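You operate a simulated robot arm through the tools that you are given. There is no shell and no other tool.

You are at the controls of a simulated robot arm. One attempt, no reset.

## Task
Strip slide 59: cover glass in the GLASS tray, sample in the SAMPLES tray, then wipe it clean.
Fine: tweezers from the blue pot and the blue cloth, both put back. Set down upright: tweezers.

The check looks at the end state, three seconds after you hand in, the way a careful person would. Anything else that was tipped, shoved, dropped, spilled or broken makes it a failure. A push-on lid holds only when it is set on centred and level and pressed home; a screw cap is set on level and turned clockwise until tight. Flat cloth is picked up by pressing the open fingertips on it (5 to 10 N) and closing them slowly along it; thin cloth reads only 2 to 8 mm in the jaws.

## Robot
A 6-joint arm with a two-finger gripper, fixed in place. Base frame: the origin is at the foot of the arm, x ahead of it, y to its left, z up; the work surface is at about z = 0.9. Readings come in m, degrees, newtons and seconds.
With the tool pointing down near the work surface it reaches from about 0.42 to 0.84 m from the base axis. Its first joint turns from -166.0 to 166.0 degrees. Payload 1.66 kg.
The TCP is the grasp point between the finger pads, 0.016 m short of the fingertips. In the tool frame z runs along the fingers and y along their closing line. The gripper opens to 0.111 m. The gripper's body begins 0.104 m behind the TCP.
Orientation is told as [roll, pitch, yaw] about the base's x, y, z axes, in that order, counted from this pose: with the fingers straight down and closing along the base's y, the tool's x points along the base's -x, its y along +y and its z along -z.

## Interface
- The arm moves only by the tool play_rows. Its argument "steps" is a list of rows, each a list of 7 numbers: the shift along the tool's x, y, z in mm, then the turn, a rotation vector about the tool's x, y, z in rad, then the opening, from 0 (shut) to 1 (fully open). In form: [[x, y, z, wx, wy, wz, hand], ...]. A call has 1 to 20 rows; each row is the pose to reach, as a shift and turn from the pose commanded when the call began, along the tool's axes at that moment. A row lasts 0.2 s, in which the tool goes at most 0.05 m and 8.6 degrees; a call with a longer step from one row to the next is refused whole, and so is a gripper value outside its range. Where a pose cannot be reached the arm comes as near as it can. A force on the tool above 40 N (or 10 N above the force at the start of the call, whichever is more), or a blocked arm, ends the call early, and 0.2 s more pass. Each finger halts on what it meets, pressing with about 28 N; the grip force reading is that of the motor and also rises with nothing between the fingers. The clock runs only during rows and for 0.2 s after the last one: add rows that repeat a pose to give the fingers time. It gives the time, the measured TCP pose, the force on the tool (base axes), the opening and the grip force at its end, in the units of the frame above (readings bear some noise), with the torque about the TCP (base axes, N m) and any sound that the robot's microphone picked up.
- Cameras (640 x 400 px; columns grow to the right, rows downward): "scene" is fixed at [0.0496, 0.6516, 1.6546]; the picture's right is [-0.92, -0.39, 0.00], its down [-0.17, 0.41, -0.90] and it looks along [0.35, -0.83, -0.44] (base axes); focal length 328 px, centre (320, 200). "wrist" rides on the gripper at [0.07, 0.014, -0.143] in the tool frame; the picture's right is [-0.19, 0.98, 0.00], its down [-0.87, -0.17, -0.47] and it looks along [-0.46, -0.09, 0.88] (tool axes); focal length 230 px, centre (320, 200). There is no depth. A picture from a camera that has moved, and an enlarged one, comes with that camera's place and axes in the base frame and with its lens.
- get_image(camera): a new picture of that camera. No time passes.
- raise_lower(by): slides the trunk up (or, below 0, down) by that many m; the arm rides with it, the base frame stays. It gives what a move gives, with no picture.
- inspect(camera, box): a new picture of the part [left, top, right, bottom] of that camera's present view, enlarged. No time passes.
- sign_off(): hands the job in; it is judged then, once.

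Places have to be worked out from the pictures, the camera data and where the tool is seen. Open the gripper and draw the arm clear of the work before you hand the job in, unless the task says otherwise.

The tools are called after "Emit:" as a command line: name --pt "numbers of a row" for each row, then --argument value for the rest, lists and objects as JSON in quotes. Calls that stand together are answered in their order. play_rows: Moves the arm, as the interface text tells. Its arguments: {"type":"object","properties":{"steps":{"type":"array"}},"required":["steps"]} The other tools are called the same way: raise_lower (by) slides the trunk up or down; get_image (camera) takes a picture; inspect (camera, box) takes an enlarged picture of a part of a camera's view; sign_off () hands the job in.

At the start:

```text
t: 0.0
ee_pos: [0.5111, -0.0062, 1.2783]
tool_rot: [0.0, 0.0, 0.1]
wrist_force: [0.0, -0.4, 0.3]
moment: [0.01, 0.0, 0.03]
gripper_width: 0.111
gripper_force: 0.2
trunk travel left (down, up): [-0.225, 0.365]
```

scene: 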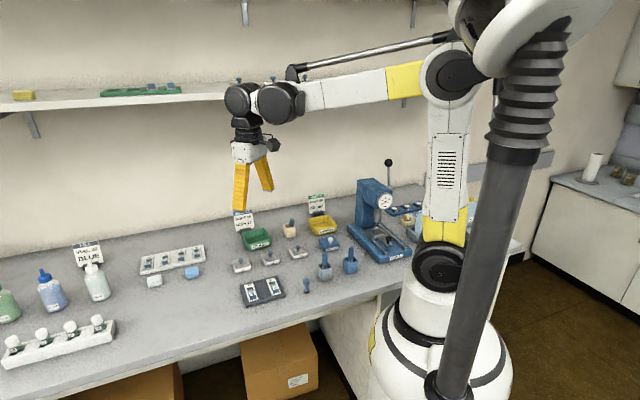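
wrist: 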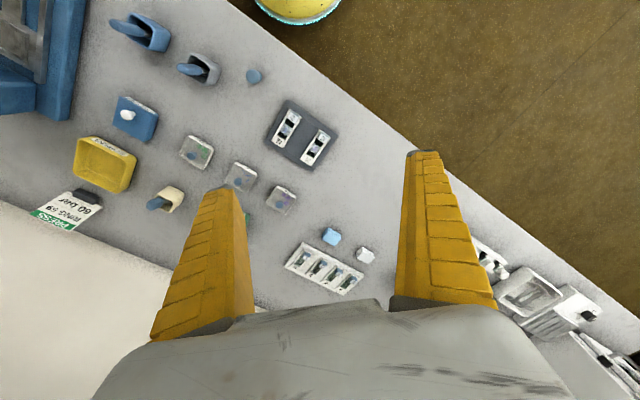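

I'll start by looking closely at the scene with enlarged pictures to identify the slides, trays, pots and cloths.

Emit:
inspect --camera "scene" --box '[220, 180, 420, 310]'

Emit:
inspect --camera "scene" --box '[60, 220, 260, 345]'

Emit:
inspect --camera "wrist" --box '[60, 0, 260, 125]'

Emit:
inspect --camera "wrist" --box '[220, 90, 400, 310]'

```text
3.08 times, centred on (320, 245) of scene
camera zoom: at [0.0496, 0.6516, 1.6546], right [-0.92, -0.39, 0.0], down [-0.17, 0.41, -0.9], along [0.35, -0.83, -0.44], focal length 1010 px, centre (320, 62)
```

zoom: 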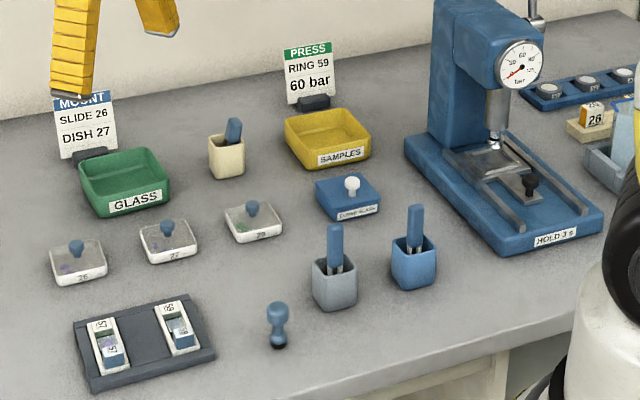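

```text
3.20 times, centred on (160, 282) of scene
camera zoom: at [0.0496, 0.6516, 1.6546], right [-0.92, -0.39, 0.0], down [-0.17, 0.41, -0.9], along [0.35, -0.83, -0.44], focal length 1051 px, centre (832, -64)
```

zoom: 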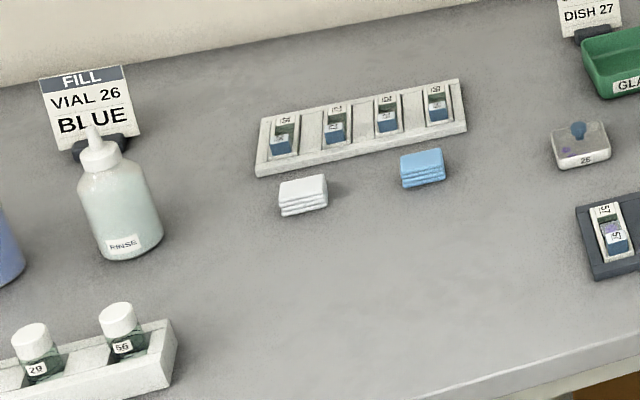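

```text
3.20 times, centred on (160, 62) of wrist
camera zoom: at [0.4401, 0.0077, 1.421], right [0.19, 0.98, 0.0], down [0.87, -0.17, 0.47], along [0.46, -0.09, -0.88], focal length 736 px, centre (832, 640)
```

zoom: 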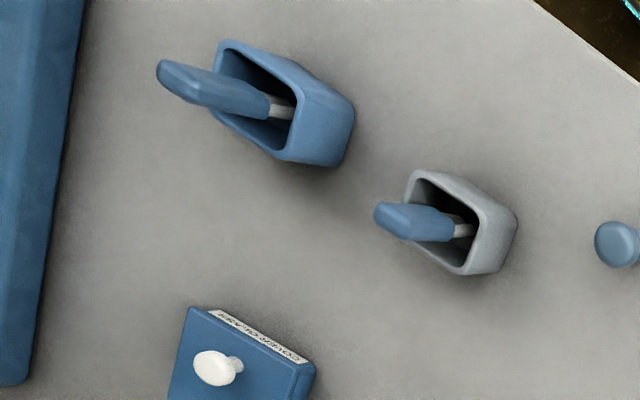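

```text
1.82 times, centred on (310, 200) of wrist
camera zoom: at [0.4401, 0.0077, 1.421], right [0.19, 0.98, 0.0], down [0.87, -0.17, 0.47], along [0.46, -0.09, -0.88], focal length 418 px, centre (338, 200)
```

zoom: 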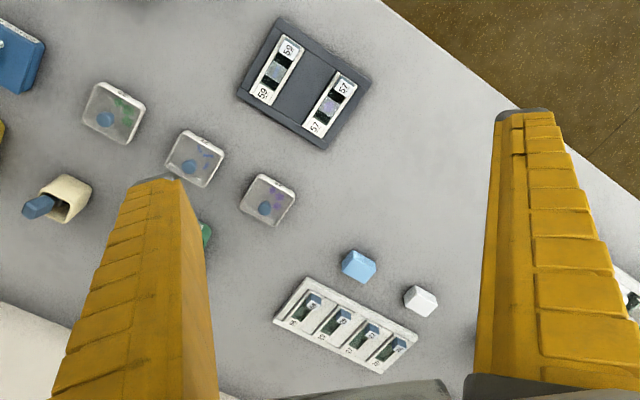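

The dark stand holds two slides; I need to read their numbers and see how the cover glass and sample lie on them. Zooming in further.

Emit:
inspect --camera "scene" --box '[235, 270, 295, 308]'

Emit:
inspect --camera "wrist" --box '[260, 95, 345, 172]'

Emit:
inspect --camera "scene" --box '[310, 235, 370, 285]'

Emit:
inspect --camera "wrist" --box '[280, 220, 390, 300]'

```text
10.53 times, centred on (265, 289) of scene
camera zoom: at [0.0496, 0.6516, 1.6546], right [-0.92, -0.39, 0.0], down [-0.17, 0.41, -0.9], along [0.35, -0.83, -0.44], focal length 3457 px, centre (899, -737)
```

zoom: 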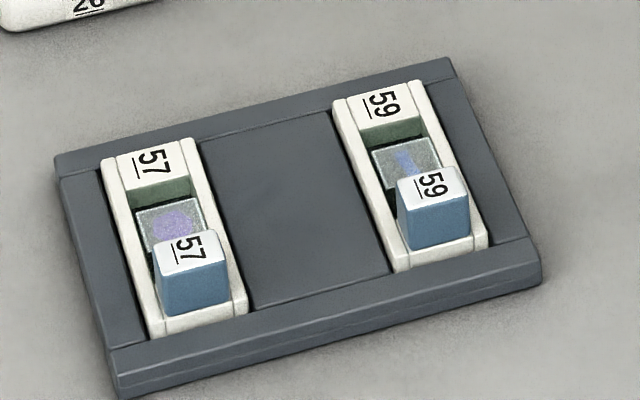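

```text
5.19 times, centred on (302, 134) of wrist
camera zoom: at [0.4401, 0.0077, 1.421], right [0.19, 0.98, 0.0], down [0.87, -0.17, 0.47], along [0.46, -0.09, -0.88], focal length 1195 px, centre (411, 546)
```

zoom: 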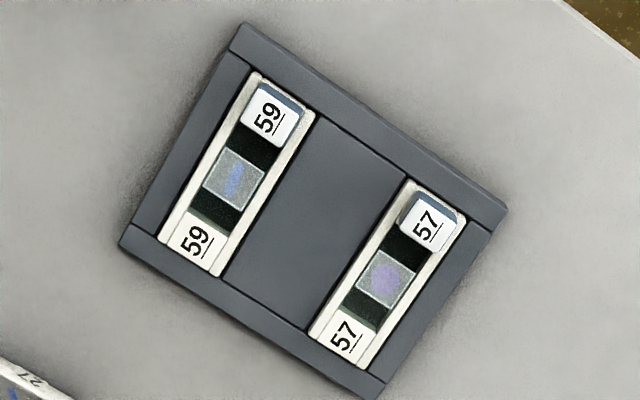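

```text
8.00 times, centred on (340, 260) of scene
camera zoom: at [0.0496, 0.6516, 1.6546], right [-0.92, -0.39, 0.0], down [-0.17, 0.41, -0.9], along [0.35, -0.83, -0.44], focal length 2627 px, centre (160, -280)
```

zoom: 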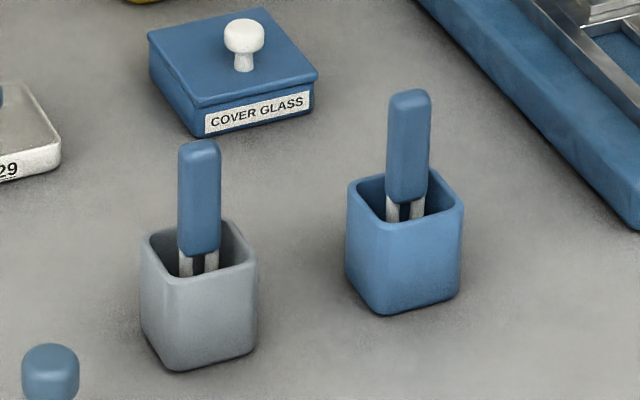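

```text
5.00 times, centred on (335, 260) of wrist
camera zoom: at [0.4401, 0.0077, 1.421], right [0.19, 0.98, 0.0], down [0.87, -0.17, 0.47], along [0.46, -0.09, -0.88], focal length 1150 px, centre (245, -100)
```

zoom: 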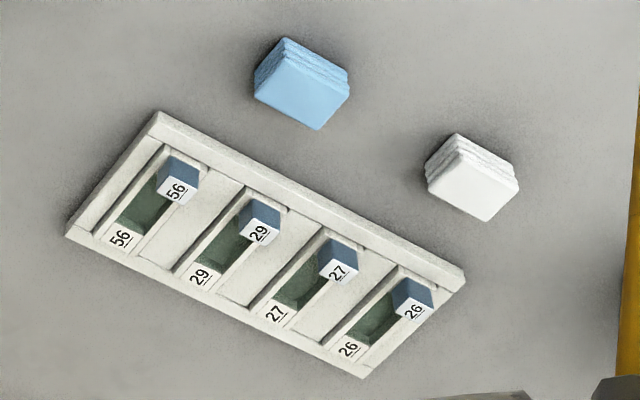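

The stand holds slides 57 and 59; 59 is the one nearer the press, at roughly (0.527, -0.083), with the cover glass lying over a blue sample. The bench is turned about 45° from the base, and the blue pot is near (0.31, -0.29). I move high over toward the pot with the tool yawed to -45° to look straight down at it.

Emit:
play_rows --pt "15 -34 2.8 0 0 0.0785 1" --pt "30 -68 5.6 0 0 0.157 1" --pt "45 -102 8.4 0 0 0.2355 1" --pt "60 -136 11.2 0 0 0.314 1" --pt "75 -170 14 0 0 0.3925 1" --pt "90 -204 16.8 0 0 0.471 1" --pt "105 -238 19.6 0 0 0.5495 1" --pt "120 -272 22.4 0 0 0.628 1" --pt "135 -306 25.2 0 0 0.7065 1" --pt "150 -340 28 0 0 0.785 1" --pt "150 -340 28 0 0 0.785 1"

Emit:
get_image --camera "wrist"

Emit:
get_image --camera "scene"

```text
t: 2.4
ee_pos: [0.362, -0.346, 1.2512]
tool_rot: [0.0, -0.1, -45.0]
wrist_force: [0.5, 0.7, 0.0]
moment: [-0.01, 0.02, 0.0]
gripper_width: 0.1109
gripper_force: 0.0
trunk travel left (down, up): [-0.225, 0.365]
```

```text
taken
camera wrist: at [0.3209, -0.2868, 1.393], right [0.83, 0.56, 0.0], down [0.49, -0.73, 0.47], along [0.26, -0.39, -0.88], focal length 230 px, centre (320, 200)
```

wrist: 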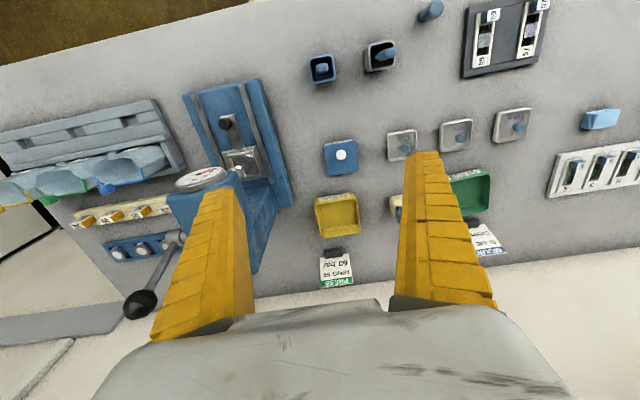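

```text
taken
```

scene: 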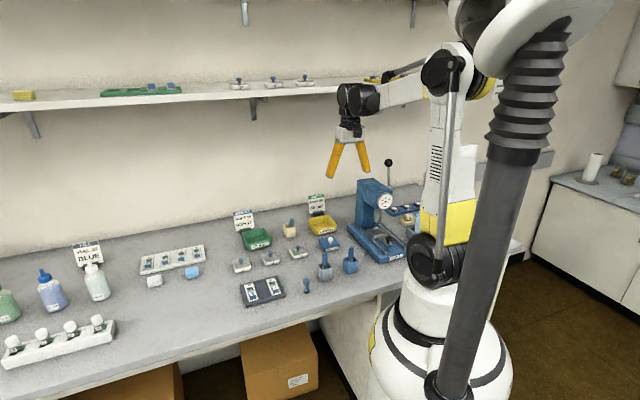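

Now there's a near-overhead view of both pots. Zooming in on the blue pot and the tweezers, and on the stand.

Emit:
inspect --camera "wrist" --box '[295, 40, 405, 100]'

Emit:
inspect --camera "wrist" --box '[300, 130, 380, 290]'

Emit:
inspect --camera "scene" --box '[335, 235, 365, 280]'

```text
5.82 times, centred on (350, 70) of wrist
camera zoom: at [0.3209, -0.2868, 1.393], right [0.83, 0.56, 0.0], down [0.49, -0.73, 0.47], along [0.26, -0.39, -0.88], focal length 1339 px, centre (146, 956)
```

zoom: 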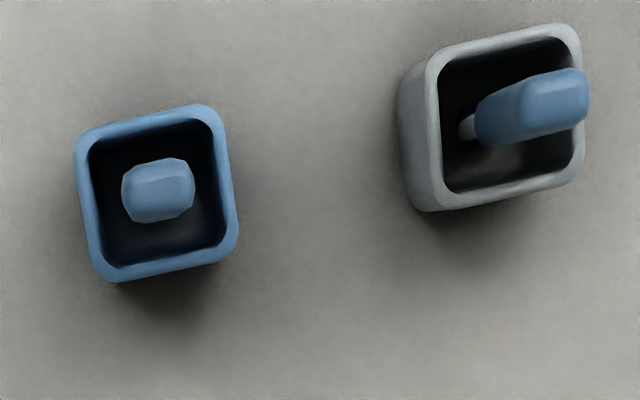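

```text
2.50 times, centred on (340, 210) of wrist
camera zoom: at [0.3209, -0.2868, 1.393], right [0.83, 0.56, 0.0], down [0.49, -0.73, 0.47], along [0.26, -0.39, -0.88], focal length 575 px, centre (270, 175)
```

zoom: 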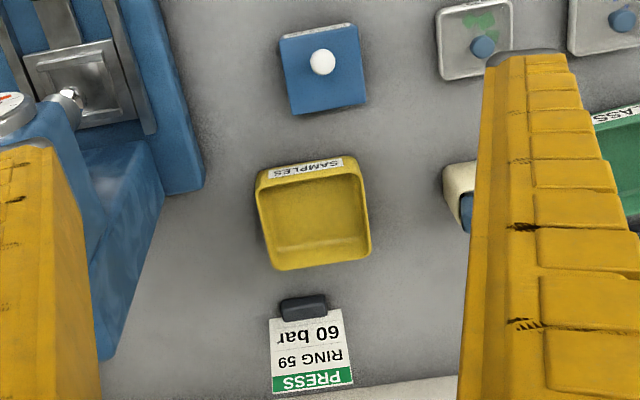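

```text
8.89 times, centred on (350, 258) of scene
camera zoom: at [0.0496, 0.6516, 1.6546], right [-0.92, -0.39, 0.0], down [-0.17, 0.41, -0.9], along [0.35, -0.83, -0.44], focal length 2919 px, centre (53, -311)
```

zoom: 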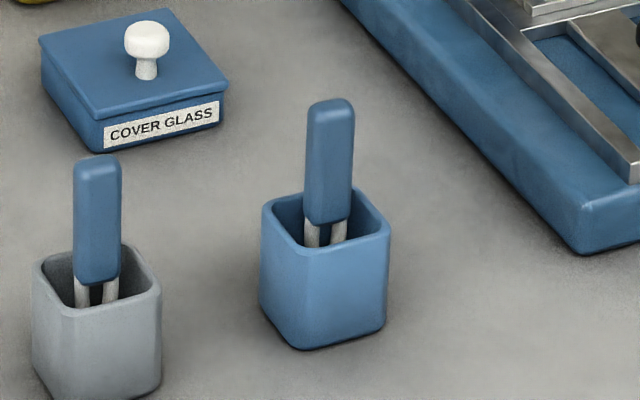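

The tweezers stand upright in the blue pot at about (0.317, -0.275), handle from z≈0.948 to 1.003, tines separated along the 45° direction, so yaw -45° closes the fingers across them. I move above the handle with the fingers partly open.

Emit:
play_rows --pt "30 6 30 0 0 0 0.8" --pt "60 12 60 0 0 0 0.6" --pt "82.2 18.2 95 0 0 0 0.5" --pt "82.2 18.2 135 0 0 0 0.45" --pt "82.2 18.2 170 0 0 0 0.45" --pt "82.2 18.2 191 0 0 0 0.45" --pt "82.2 18.2 191 0 0 0 0.45"

Emit:
get_image --camera "wrist"

Emit:
inspect --camera "scene" --box '[290, 150, 450, 290]'

```text
t: 4.0
ee_pos: [0.317, -0.2754, 1.0593]
tool_rot: [0.1, 0.0, -45.0]
wrist_force: [-0.7, -0.9, -0.6]
moment: [0.03, 0.01, 0.0]
gripper_width: 0.0525
gripper_force: 1.2
trunk travel left (down, up): [-0.225, 0.365]
```

```text
taken
camera wrist: at [0.2759, -0.2171, 1.2018], right [0.83, 0.56, 0.0], down [0.49, -0.73, 0.47], along [0.26, -0.39, -0.88], focal length 230 px, centre (320, 200)
```

wrist: 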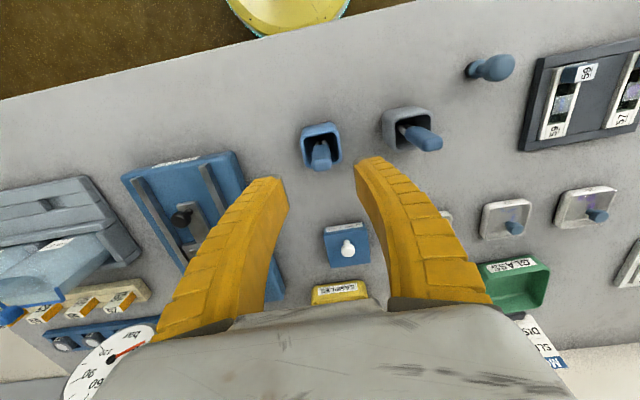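

```text
2.86 times, centred on (370, 220) of scene
camera zoom: at [0.0496, 0.6516, 1.6546], right [-0.92, -0.39, 0.0], down [-0.17, 0.41, -0.9], along [0.35, -0.83, -0.44], focal length 938 px, centre (177, 143)
```

zoom: 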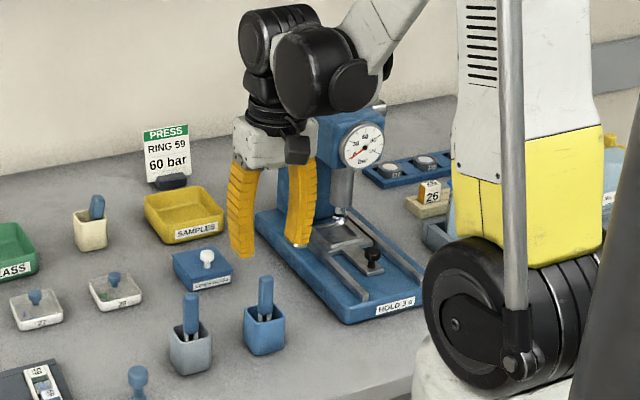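

TCP is above the pot; I check the handle's alignment between the fingers in both views.

Emit:
inspect --camera "wrist" --box '[270, 105, 370, 205]'

Emit:
inspect --camera "scene" --box '[330, 205, 400, 280]'

```text
4.00 times, centred on (320, 155) of wrist
camera zoom: at [0.2759, -0.2171, 1.2018], right [0.83, 0.56, 0.0], down [0.49, -0.73, 0.47], along [0.26, -0.39, -0.88], focal length 920 px, centre (320, 380)
```

zoom: 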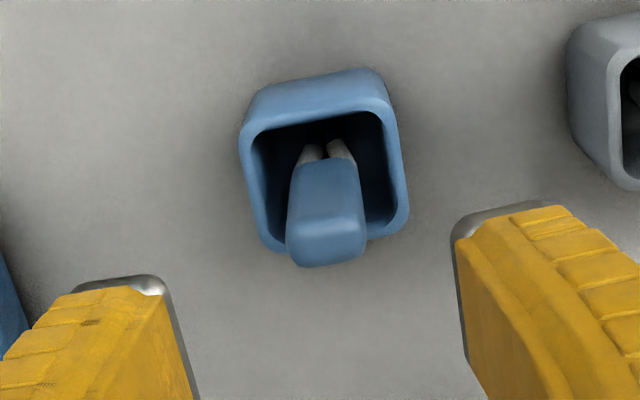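

```text
5.33 times, centred on (365, 242) of scene
camera zoom: at [0.0496, 0.6516, 1.6546], right [-0.92, -0.39, 0.0], down [-0.17, 0.41, -0.9], along [0.35, -0.83, -0.44], focal length 1751 px, centre (80, -27)
```

zoom: 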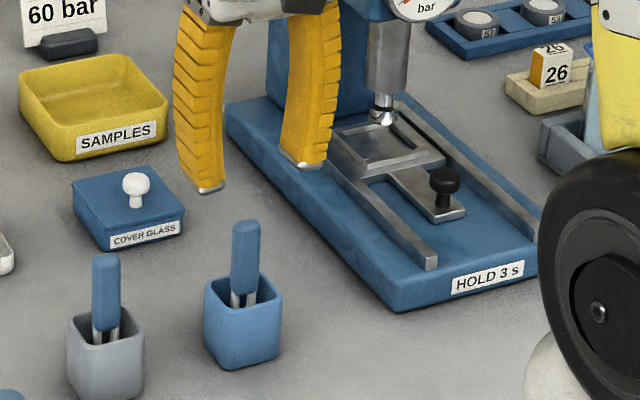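

The wrist view puts the handle within about 3 mm of the tool axis. I descend beside the handle with fingers still open, then check the gaps before closing.

Emit:
play_rows --pt "1 1 25 0 0 0 0.45" --pt "2 2 50 0 0 0 0.45" --pt "2 2 70 0 0 0 0.45" --pt "2 2 78 0 0 0 0.45" --pt "2 2 78 0 0 0 0.45"

Emit:
inspect --camera "wrist" --box '[230, 105, 410, 255]'

Emit:
inspect --camera "scene" --box '[330, 215, 390, 285]'

```text
t: 5.2
ee_pos: [0.3154, -0.2721, 0.9821]
tool_rot: [0.0, 0.0, -45.0]
wrist_force: [-0.1, 0.0, -0.2]
moment: [0.05, -0.02, -0.01]
gripper_width: 0.0522
gripper_force: 1.0
trunk travel left (down, up): [-0.225, 0.365]
```

```text
2.67 times, centred on (320, 180) of wrist
camera zoom: at [0.2747, -0.2133, 1.1245], right [0.83, 0.56, 0.0], down [0.49, -0.73, 0.47], along [0.26, -0.39, -0.88], focal length 614 px, centre (320, 253)
```

zoom: 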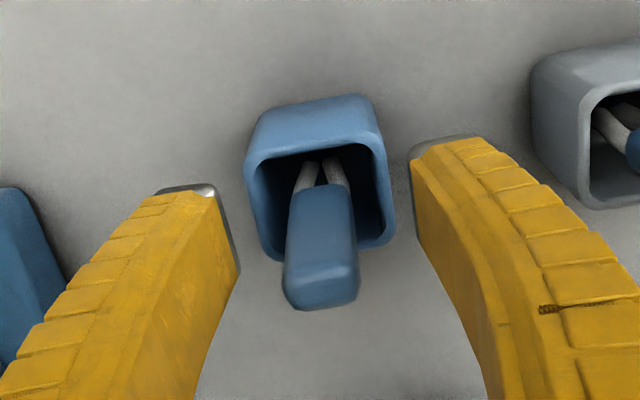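

```text
5.71 times, centred on (360, 250) of scene
camera zoom: at [0.0496, 0.6516, 1.6546], right [-0.92, -0.39, 0.0], down [-0.17, 0.41, -0.9], along [0.35, -0.83, -0.44], focal length 1876 px, centre (91, -86)
```

zoom: 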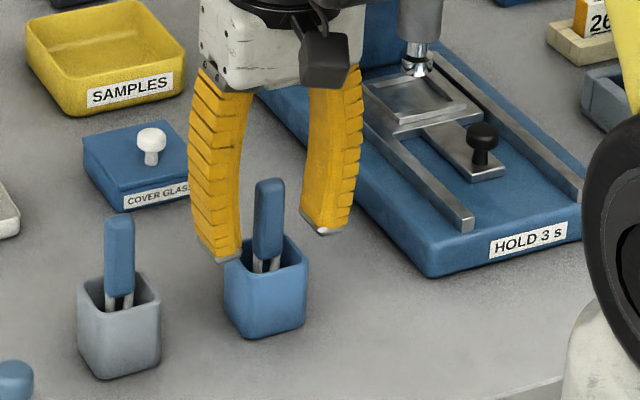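

The handle sits nearly centred between the fingers in both views. I close slowly in steps and watch the reading.

Emit:
play_rows --pt "-2 0 4 0 0 0 0.4" --pt "-2 0 4 0 0 0 0.34" --pt "-2 0 4 0 0 0 0.28" --pt "-2 0 4 0 0 0 0.23" --pt "-2 0 4 0 0 0 0.2" --pt "-2 0 4 0 0 0 0.2"

Emit:
inspect --camera "wrist" --box '[250, 115, 390, 230]'

```text
t: 6.6
ee_pos: [0.3168, -0.2722, 0.9778]
tool_rot: [0.1, -0.1, -45.0]
wrist_force: [0.3, 0.1, 1.1]
moment: [0.01, 0.01, 0.03]
gripper_width: 0.0251
gripper_force: 2.4
trunk travel left (down, up): [-0.225, 0.365]
```

```text
3.48 times, centred on (320, 172) of wrist
camera zoom: at [0.2761, -0.2147, 1.1202], right [0.83, 0.56, 0.0], down [0.49, -0.73, 0.47], along [0.26, -0.39, -0.88], focal length 800 px, centre (320, 296)
```

zoom: 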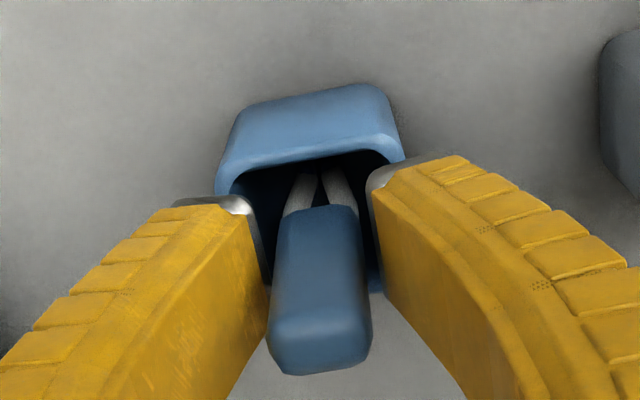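

Gaps are even on both sides. Closing onto the handle now.

Emit:
play_rows --pt "0 0 0 0 0 0 0.18" --pt "0 0 0 0 0 0 0.16" --pt "0 0 0 0 0 0 0.14" --pt "0 0 0 0 0 0 0.13" --pt "0 0 0 0 0 0 0.13"

Emit:
inspect --camera "wrist" --box '[250, 115, 390, 230]'

```text
t: 7.8
ee_pos: [0.3162, -0.2734, 0.9784]
tool_rot: [0.0, -0.1, -45.0]
wrist_force: [0.2, -0.2, 5.5]
moment: [0.02, -0.04, 0.01]
gripper_width: 0.0149
gripper_force: 27.6
trunk travel left (down, up): [-0.225, 0.365]
```

```text
3.48 times, centred on (320, 172) of wrist
camera zoom: at [0.2759, -0.2146, 1.1204], right [0.83, 0.56, 0.0], down [0.49, -0.73, 0.47], along [0.26, -0.39, -0.88], focal length 800 px, centre (320, 296)
```

zoom: 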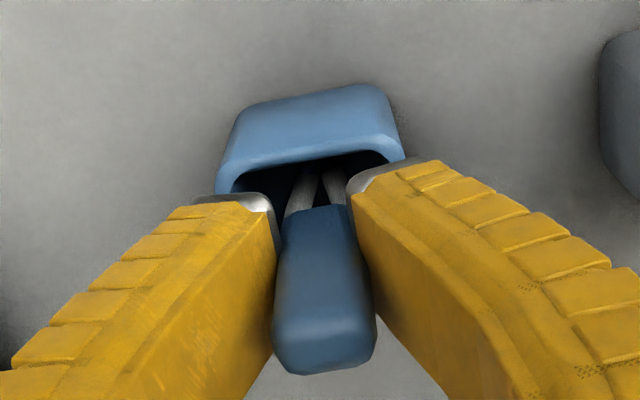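

Gripped: 14.9 mm between the pads at 27.6 N. Lifting straight up out of the pot.

Emit:
play_rows --pt "0 0 -10 0 0 0 0.13" --pt "0 0 -25 0 0 0 0.13" --pt "0 0 -45 0 0 0 0.13" --pt "0 0 -70 0 0 0 0.13" --pt "0 0 -100 0 0 0 0.13" --pt "0 0 -130 0 0 0 0.13" --pt "0 0 -130 0 0 0 0.13"

Emit:
get_image --camera "wrist"

Emit:
inspect --camera "scene" --box '[320, 190, 400, 280]'

```text
t: 9.4
ee_pos: [0.3172, -0.2737, 1.1078]
tool_rot: [0.0, 0.0, -44.9]
wrist_force: [-1.2, 0.5, -1.1]
moment: [-0.01, -0.02, -0.02]
gripper_width: 0.015
gripper_force: 24.5
trunk travel left (down, up): [-0.225, 0.365]
```

```text
taken
camera wrist: at [0.2767, -0.2152, 1.2499], right [0.83, 0.56, 0.0], down [0.49, -0.73, 0.47], along [0.26, -0.39, -0.88], focal length 230 px, centre (320, 200)
```

wrist: 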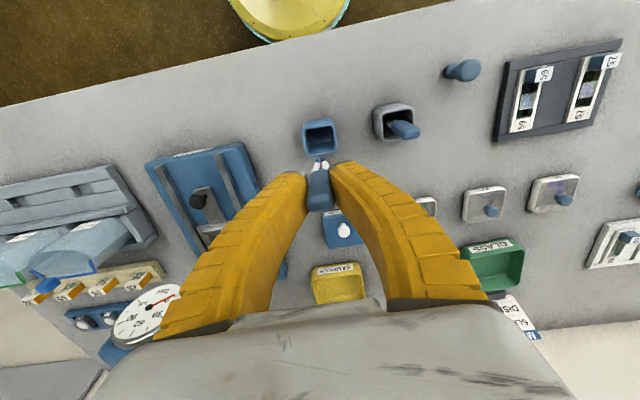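

```text
4.44 times, centred on (360, 235) of scene
camera zoom: at [0.0496, 0.6516, 1.6546], right [-0.92, -0.39, 0.0], down [-0.17, 0.41, -0.9], along [0.35, -0.83, -0.44], focal length 1460 px, centre (142, 44)
```

zoom: 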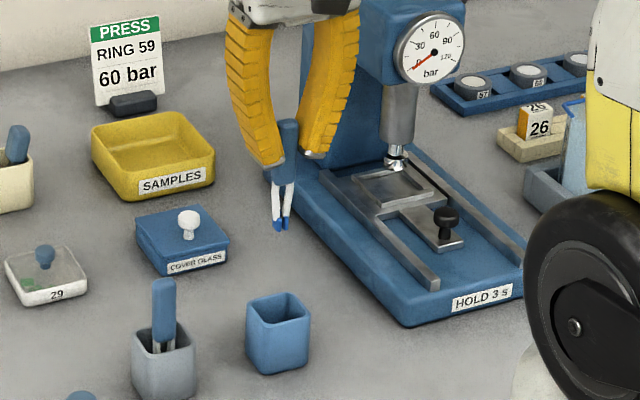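

The tweezers are out of the pot, which stayed in place. I zoom in on the tips to see how they look while held.

Emit:
inspect --camera "scene" --box '[370, 205, 395, 245]'

Emit:
inspect --camera "scene" --box '[366, 208, 400, 250]'

Emit:
inspect --camera "wrist" --box '[290, 140, 350, 220]'

Emit:
inspect --camera "scene" --box '[368, 225, 388, 245]'

```text
10.00 times, centred on (382, 225) of scene
camera zoom: at [0.0496, 0.6516, 1.6546], right [-0.92, -0.39, 0.0], down [-0.17, 0.41, -0.9], along [0.35, -0.83, -0.44], focal length 3284 px, centre (-305, -50)
```

zoom: 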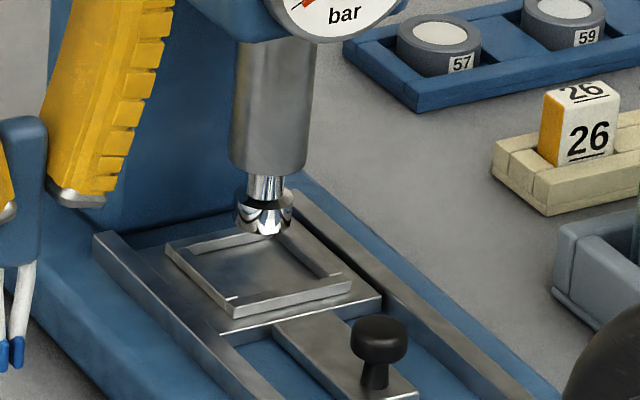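

```text
9.52 times, centred on (383, 229) of scene
camera zoom: at [0.0496, 0.6516, 1.6546], right [-0.92, -0.39, 0.0], down [-0.17, 0.41, -0.9], along [0.35, -0.83, -0.44], focal length 3127 px, centre (-280, -76)
```

zoom: 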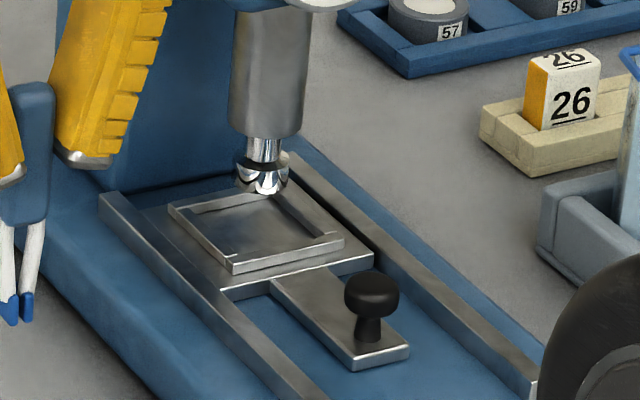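

```text
5.00 times, centred on (320, 180) of wrist
camera zoom: at [0.2767, -0.2152, 1.2499], right [0.83, 0.56, 0.0], down [0.49, -0.73, 0.47], along [0.26, -0.39, -0.88], focal length 1150 px, centre (320, 300)
```

zoom: 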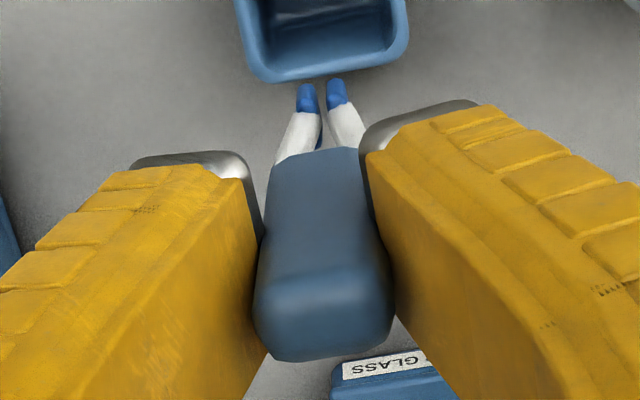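

```text
16.00 times, centred on (378, 235) of scene
camera zoom: at [0.0496, 0.6516, 1.6546], right [-0.92, -0.39, 0.0], down [-0.17, 0.41, -0.9], along [0.35, -0.83, -0.44], focal length 5254 px, centre (-608, -360)
```

zoom: 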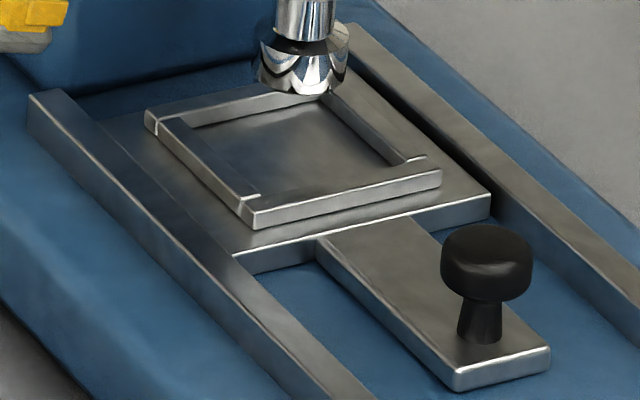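

Inspecting the tips precisely in the scene view.

Emit:
inspect --camera "scene" --box '[338, 205, 370, 245]'

Emit:
inspect --camera "wrist" --box '[305, 150, 335, 170]'

Emit:
inspect --camera "wrist" --box '[490, 35, 640, 145]'

```text
10.00 times, centred on (354, 225) of scene
camera zoom: at [0.0496, 0.6516, 1.6546], right [-0.92, -0.39, 0.0], down [-0.17, 0.41, -0.9], along [0.35, -0.83, -0.44], focal length 3284 px, centre (-20, -50)
```

zoom: 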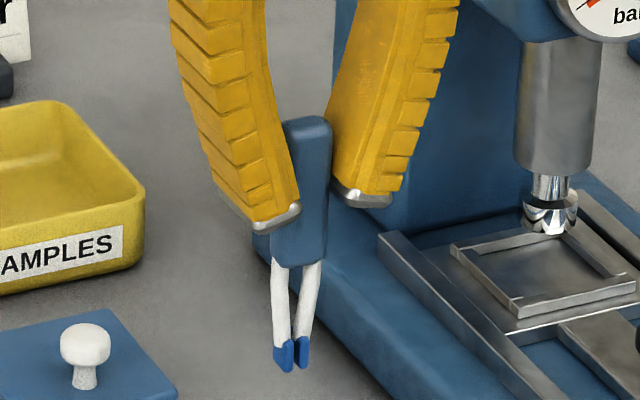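

```text
16.00 times, centred on (320, 160) of wrist
camera zoom: at [0.2767, -0.2152, 1.2499], right [0.83, 0.56, 0.0], down [0.49, -0.73, 0.47], along [0.26, -0.39, -0.88], focal length 3681 px, centre (320, 840)
```

zoom: 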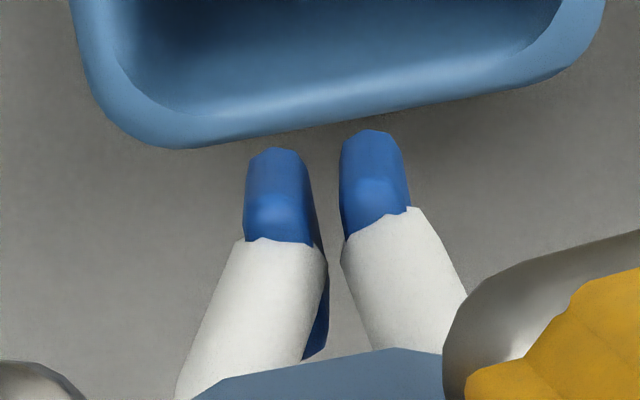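

```text
3.64 times, centred on (565, 90) of wrist
camera zoom: at [0.2767, -0.2152, 1.2499], right [0.83, 0.56, 0.0], down [0.49, -0.73, 0.47], along [0.26, -0.39, -0.88], focal length 837 px, centre (-571, 600)
```

zoom: 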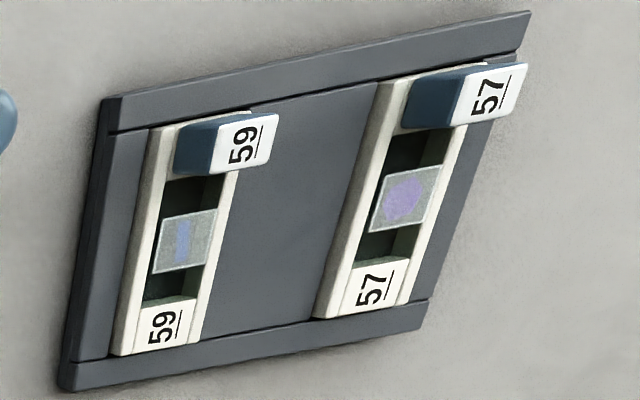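

The handle seems to have slid a few mm down through the pads during the lift (handle top now about 15–17 mm above the TCP). I tighten the command and hold still to see whether the tips change or it keeps slipping.

Emit:
play_rows --pt "0 0 0 0 0 0 0.08" --pt "0 0 0 0 0 0 0.05" --pt "0 0 0 0 0 0 0.05" --pt "0 0 0 0 0 0 0.05"

Emit:
inspect --camera "wrist" --box '[290, 140, 350, 220]'

Emit:
inspect --camera "scene" --box '[338, 205, 370, 245]'

Emit:
inspect --camera "wrist" --box '[305, 150, 335, 170]'

```text
t: 10.4
ee_pos: [0.3175, -0.2748, 1.1076]
tool_rot: [0.0, 0.0, -45.0]
wrist_force: [-0.5, -0.1, 0.5]
moment: [-0.01, -0.02, 0.0]
gripper_width: 0.0116
gripper_force: 28.4
trunk travel left (down, up): [-0.225, 0.365]
```

```text
5.00 times, centred on (320, 180) of wrist
camera zoom: at [0.2767, -0.2151, 1.2497], right [0.83, 0.56, 0.0], down [0.49, -0.73, 0.47], along [0.26, -0.39, -0.88], focal length 1150 px, centre (320, 300)
```

zoom: 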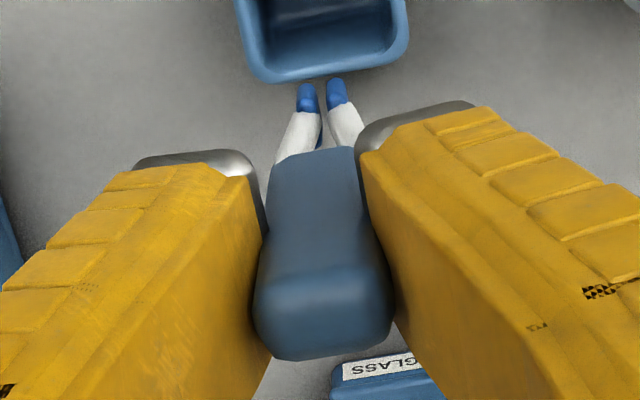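

```text
10.00 times, centred on (354, 225) of scene
camera zoom: at [0.0496, 0.6516, 1.6546], right [-0.92, -0.39, 0.0], down [-0.17, 0.41, -0.9], along [0.35, -0.83, -0.44], focal length 3284 px, centre (-20, -50)
```

zoom: 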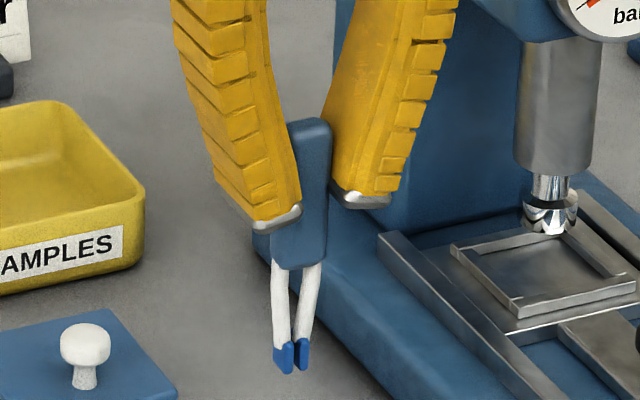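

```text
16.00 times, centred on (320, 160) of wrist
camera zoom: at [0.2767, -0.2151, 1.2497], right [0.83, 0.56, 0.0], down [0.49, -0.73, 0.47], along [0.26, -0.39, -0.88], focal length 3681 px, centre (320, 840)
```

zoom: 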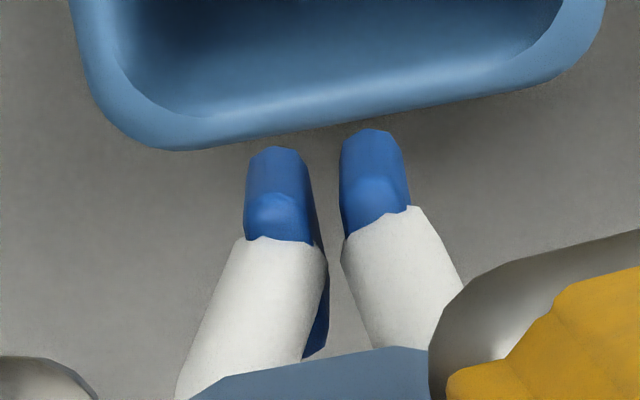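

The tips are a fixed-looking pair about 10 mm across with a ~2 mm gap; tightening from 15 to 11.6 mm stopped any slip. I carry the tweezers across to hover above slide 59's cover glass at about (0.523, -0.082).

Emit:
play_rows --pt "0 20 0 0 0 0 0.08" --pt "-1 48 0 0 0 0 0.08" --pt "-2 78 0 0 0 0 0.08" --pt "-3 108 0 0 0 0 0.08" --pt "-4 138 0 0 0 0 0.08" --pt "-5 168 0 0 0 0 0.08" --pt "-6 198 0 0 0 0 0.08" --pt "-7 228 0 0 0 0 0.08" --pt "-8 256 0 0 0 0 0.08" --pt "-9 274 0 0 0 0 0.08" --pt "-9 282 0 0 0 0 0.08" --pt "-9 282 0 0 0 0 0.08"

Emit:
get_image --camera "wrist"

Emit:
inspect --camera "wrist" --box '[270, 90, 370, 190]'

Emit:
inspect --camera "scene" --box '[230, 210, 310, 310]'

```text
t: 13.0
ee_pos: [0.5222, -0.0798, 1.1078]
tool_rot: [0.1, 0.0, -45.0]
wrist_force: [0.5, -0.3, 0.4]
moment: [0.01, 0.03, -0.02]
gripper_width: 0.0115
gripper_force: 27.9
trunk travel left (down, up): [-0.225, 0.365]
```

```text
taken
camera wrist: at [0.4819, -0.0214, 1.2503], right [0.83, 0.56, 0.0], down [0.49, -0.73, 0.47], along [0.26, -0.39, -0.88], focal length 230 px, centre (320, 200)
```

wrist: 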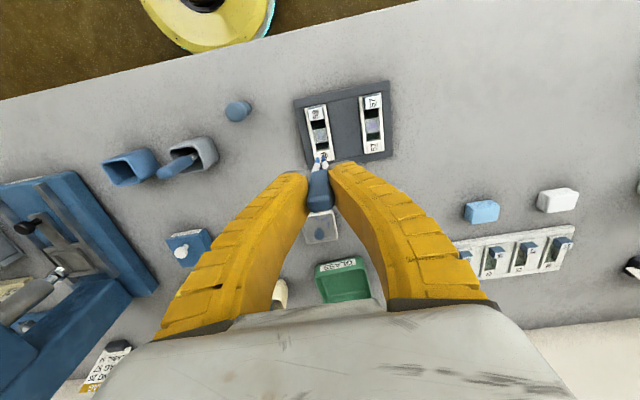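

```text
4.00 times, centred on (320, 140) of wrist
camera zoom: at [0.4819, -0.0214, 1.2503], right [0.83, 0.56, 0.0], down [0.49, -0.73, 0.47], along [0.26, -0.39, -0.88], focal length 920 px, centre (320, 440)
```

zoom: 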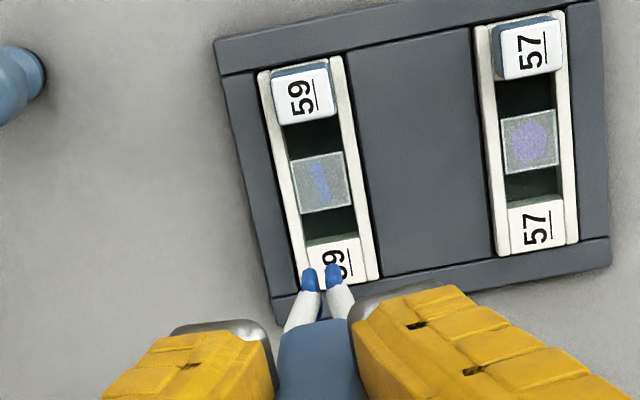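

```text
4.00 times, centred on (270, 260) of scene
camera zoom: at [0.0496, 0.6516, 1.6546], right [-0.92, -0.39, 0.0], down [-0.17, 0.41, -0.9], along [0.35, -0.83, -0.44], focal length 1314 px, centre (520, -40)
```

zoom: 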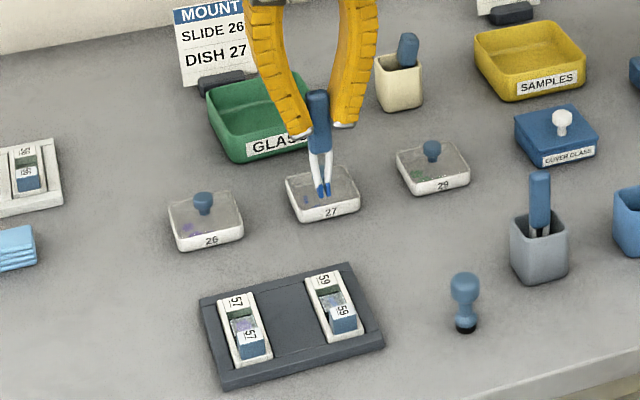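

The tips hang ~84 mm below the TCP and the glass centre lies within 2 mm of the tool axis. I descend 85 mm to hover just above the glass and check.

Emit:
play_rows --pt "-0.5 -0.5 20 0 0 0 0.08" --pt "-1.5 -1 45 0 0 0 0.08" --pt "-1.5 -1 65 0 0 0 0.08" --pt "-1.5 -1 80 0 0 0 0.08" --pt "-1.5 -1 85 0 0 0 0.08" --pt "-1.5 -1 85 0 0 0 0.08"

Emit:
inspect --camera "wrist" --box '[280, 120, 360, 200]'

Emit:
inspect --camera "scene" --box '[245, 255, 305, 305]'

```text
t: 14.4
ee_pos: [0.5234, -0.0814, 1.0217]
tool_rot: [-0.1, 0.1, -45.0]
wrist_force: [0.9, -1.0, 0.4]
moment: [0.0, -0.02, -0.02]
gripper_width: 0.0117
gripper_force: 27.9
trunk travel left (down, up): [-0.225, 0.365]
```

```text
5.00 times, centred on (320, 160) of wrist
camera zoom: at [0.4822, -0.0237, 1.165], right [0.83, 0.56, 0.0], down [0.49, -0.73, 0.47], along [0.26, -0.39, -0.88], focal length 1150 px, centre (320, 400)
```

zoom: 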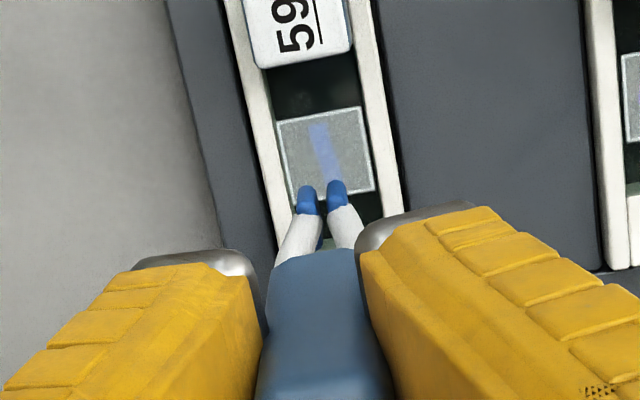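

```text
8.00 times, centred on (275, 280) of scene
camera zoom: at [0.0496, 0.6516, 1.6546], right [-0.92, -0.39, 0.0], down [-0.17, 0.41, -0.9], along [0.35, -0.83, -0.44], focal length 2627 px, centre (680, -440)
```

zoom: 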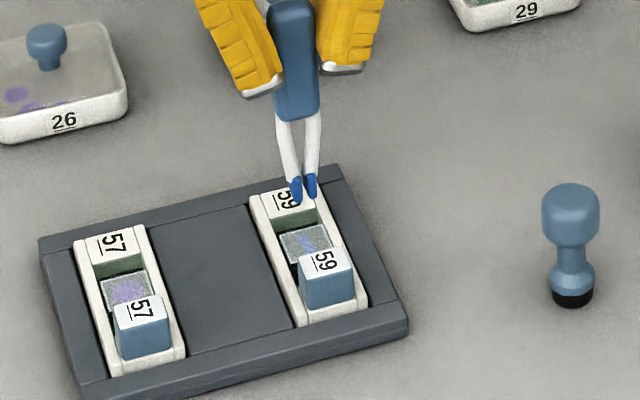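

Tips are ~20 mm above the glass and aligned to within about 1.5 mm; I nudge 1.5 mm to the right and go down another 14 mm, checking forces.

Emit:
play_rows --pt "0 1 4 0 0 0 0.08" --pt "0 1.5 8 0 0 0 0.08" --pt "0 1.5 12 0 0 0 0.08" --pt "0 1.5 14 0 0 0 0.08" --pt "0 1.5 14 0 0 0 0.08"

Emit:
inspect --camera "wrist" --box '[290, 130, 350, 180]'

Emit:
inspect --camera "scene" --box '[260, 268, 292, 300]'

```text
t: 15.6
ee_pos: [0.5235, -0.0817, 1.0092]
tool_rot: [0.0, 0.1, -45.0]
wrist_force: [0.2, -0.5, -1.2]
moment: [0.01, 0.04, 0.01]
gripper_width: 0.0114
gripper_force: 27.8
trunk travel left (down, up): [-0.225, 0.365]
```

```text
8.00 times, centred on (320, 155) of wrist
camera zoom: at [0.4829, -0.0224, 1.151], right [0.83, 0.56, 0.0], down [0.49, -0.73, 0.47], along [0.26, -0.39, -0.88], focal length 1841 px, centre (320, 560)
```

zoom: 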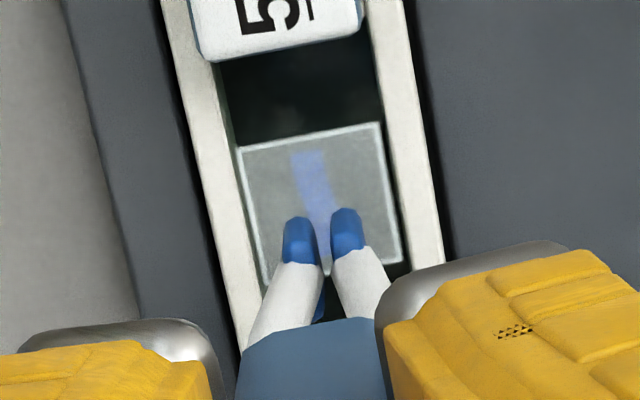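

```text
12.50 times, centred on (276, 284) of scene
camera zoom: at [0.0496, 0.6516, 1.6546], right [-0.92, -0.39, 0.0], down [-0.17, 0.41, -0.9], along [0.35, -0.83, -0.44], focal length 4105 px, centre (870, -850)
```

zoom: 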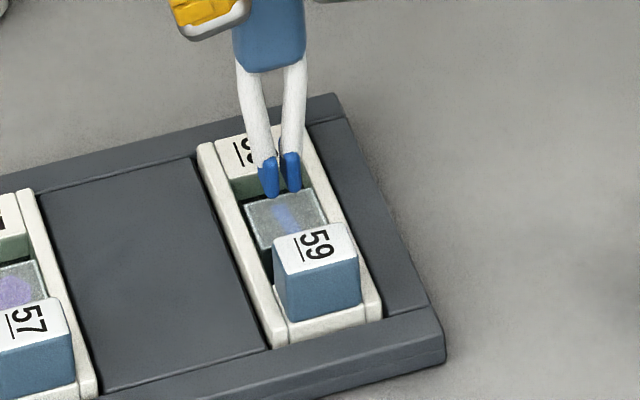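

Tips are centred over the glass. Continuing down in small steps, watching the vertical force for first contact.

Emit:
play_rows --pt "0 0 1.5 0 0 0 0.08" --pt "0 0 3 0 0 0 0.08" --pt "0 0 4 0 0 0 0.08" --pt "0 0 4 0 0 0 0.08"

Emit:
inspect --camera "scene" --box '[260, 268, 292, 300]'

```text
t: 16.6
ee_pos: [0.5245, -0.0801, 1.0042]
tool_rot: [-0.1, 0.0, -45.0]
wrist_force: [0.2, -1.1, -0.4]
moment: [-0.01, -0.02, 0.02]
gripper_width: 0.0114
gripper_force: 28.1
trunk travel left (down, up): [-0.225, 0.365]
```

```text
12.50 times, centred on (276, 284) of scene
camera zoom: at [0.0496, 0.6516, 1.6546], right [-0.92, -0.39, 0.0], down [-0.17, 0.41, -0.9], along [0.35, -0.83, -0.44], focal length 4105 px, centre (870, -850)
```

zoom: 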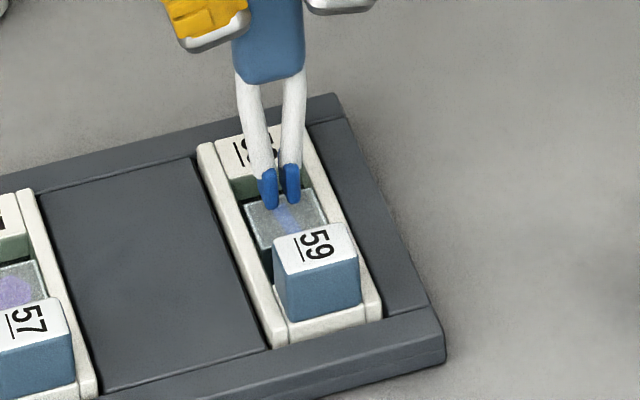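

No contact yet; about 4–5 mm remain by the scene view. Continuing in 1 mm steps.

Emit:
play_rows --pt "0 0 1 0 0 0 0.08" --pt "0 0 2 0 0 0 0.08" --pt "0 0 3 0 0 0 0.08" --pt "0 0 3 0 0 0 0.08"

Emit:
inspect --camera "scene" --box '[260, 268, 292, 300]'

Emit:
inspect --camera "wrist" --box '[290, 130, 350, 180]'

```text
t: 17.6
ee_pos: [0.524, -0.0816, 1.0013]
tool_rot: [0.0, 0.0, -45.0]
wrist_force: [-0.1, 0.5, 0.4]
moment: [0.01, 0.03, 0.02]
gripper_width: 0.0113
gripper_force: 27.7
trunk travel left (down, up): [-0.225, 0.365]
```

```text
12.50 times, centred on (276, 284) of scene
camera zoom: at [0.0496, 0.6516, 1.6546], right [-0.92, -0.39, 0.0], down [-0.17, 0.41, -0.9], along [0.35, -0.83, -0.44], focal length 4105 px, centre (870, -850)
```

zoom: 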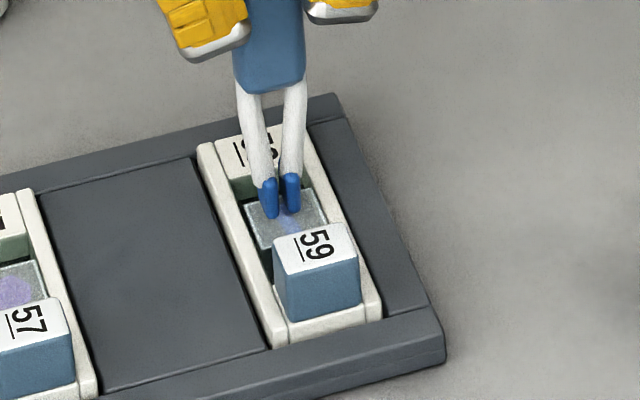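

```text
8.00 times, centred on (320, 155) of wrist
camera zoom: at [0.4835, -0.0224, 1.1438], right [0.83, 0.56, 0.0], down [0.49, -0.73, 0.47], along [0.26, -0.39, -0.88], focal length 1841 px, centre (320, 560)
```

zoom: 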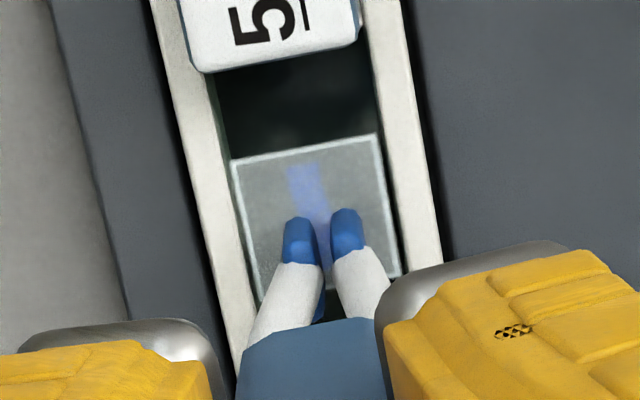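

Still free of contact, tips about over the glass centre. Another 2 mm slowly, 0.5 mm per row.

Emit:
play_rows --pt "0 -0.5 0.5 0 0 0 0.08" --pt "0 -0.5 1 0 0 0 0.08" --pt "0 -0.5 1.5 0 0 0 0.08" --pt "0 -0.5 2 0 0 0 0.08" --pt "0 -0.5 2 0 0 0 0.08"

Emit:
inspect --camera "scene" --box '[260, 268, 292, 300]'

```text
t: 18.8
ee_pos: [0.5239, -0.0811, 1.0004]
tool_rot: [0.0, 0.0, -45.0]
wrist_force: [-0.4, 0.4, 0.3]
moment: [-0.03, 0.0, -0.01]
gripper_width: 0.0114
gripper_force: 28.2
trunk travel left (down, up): [-0.225, 0.365]
```

```text
12.50 times, centred on (276, 284) of scene
camera zoom: at [0.0496, 0.6516, 1.6546], right [-0.92, -0.39, 0.0], down [-0.17, 0.41, -0.9], along [0.35, -0.83, -0.44], focal length 4105 px, centre (870, -850)
```

zoom: 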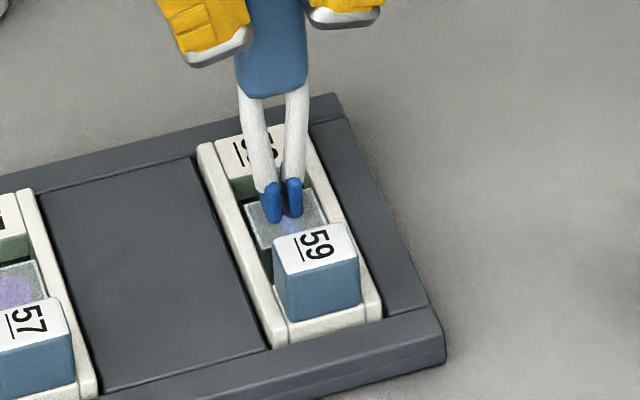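

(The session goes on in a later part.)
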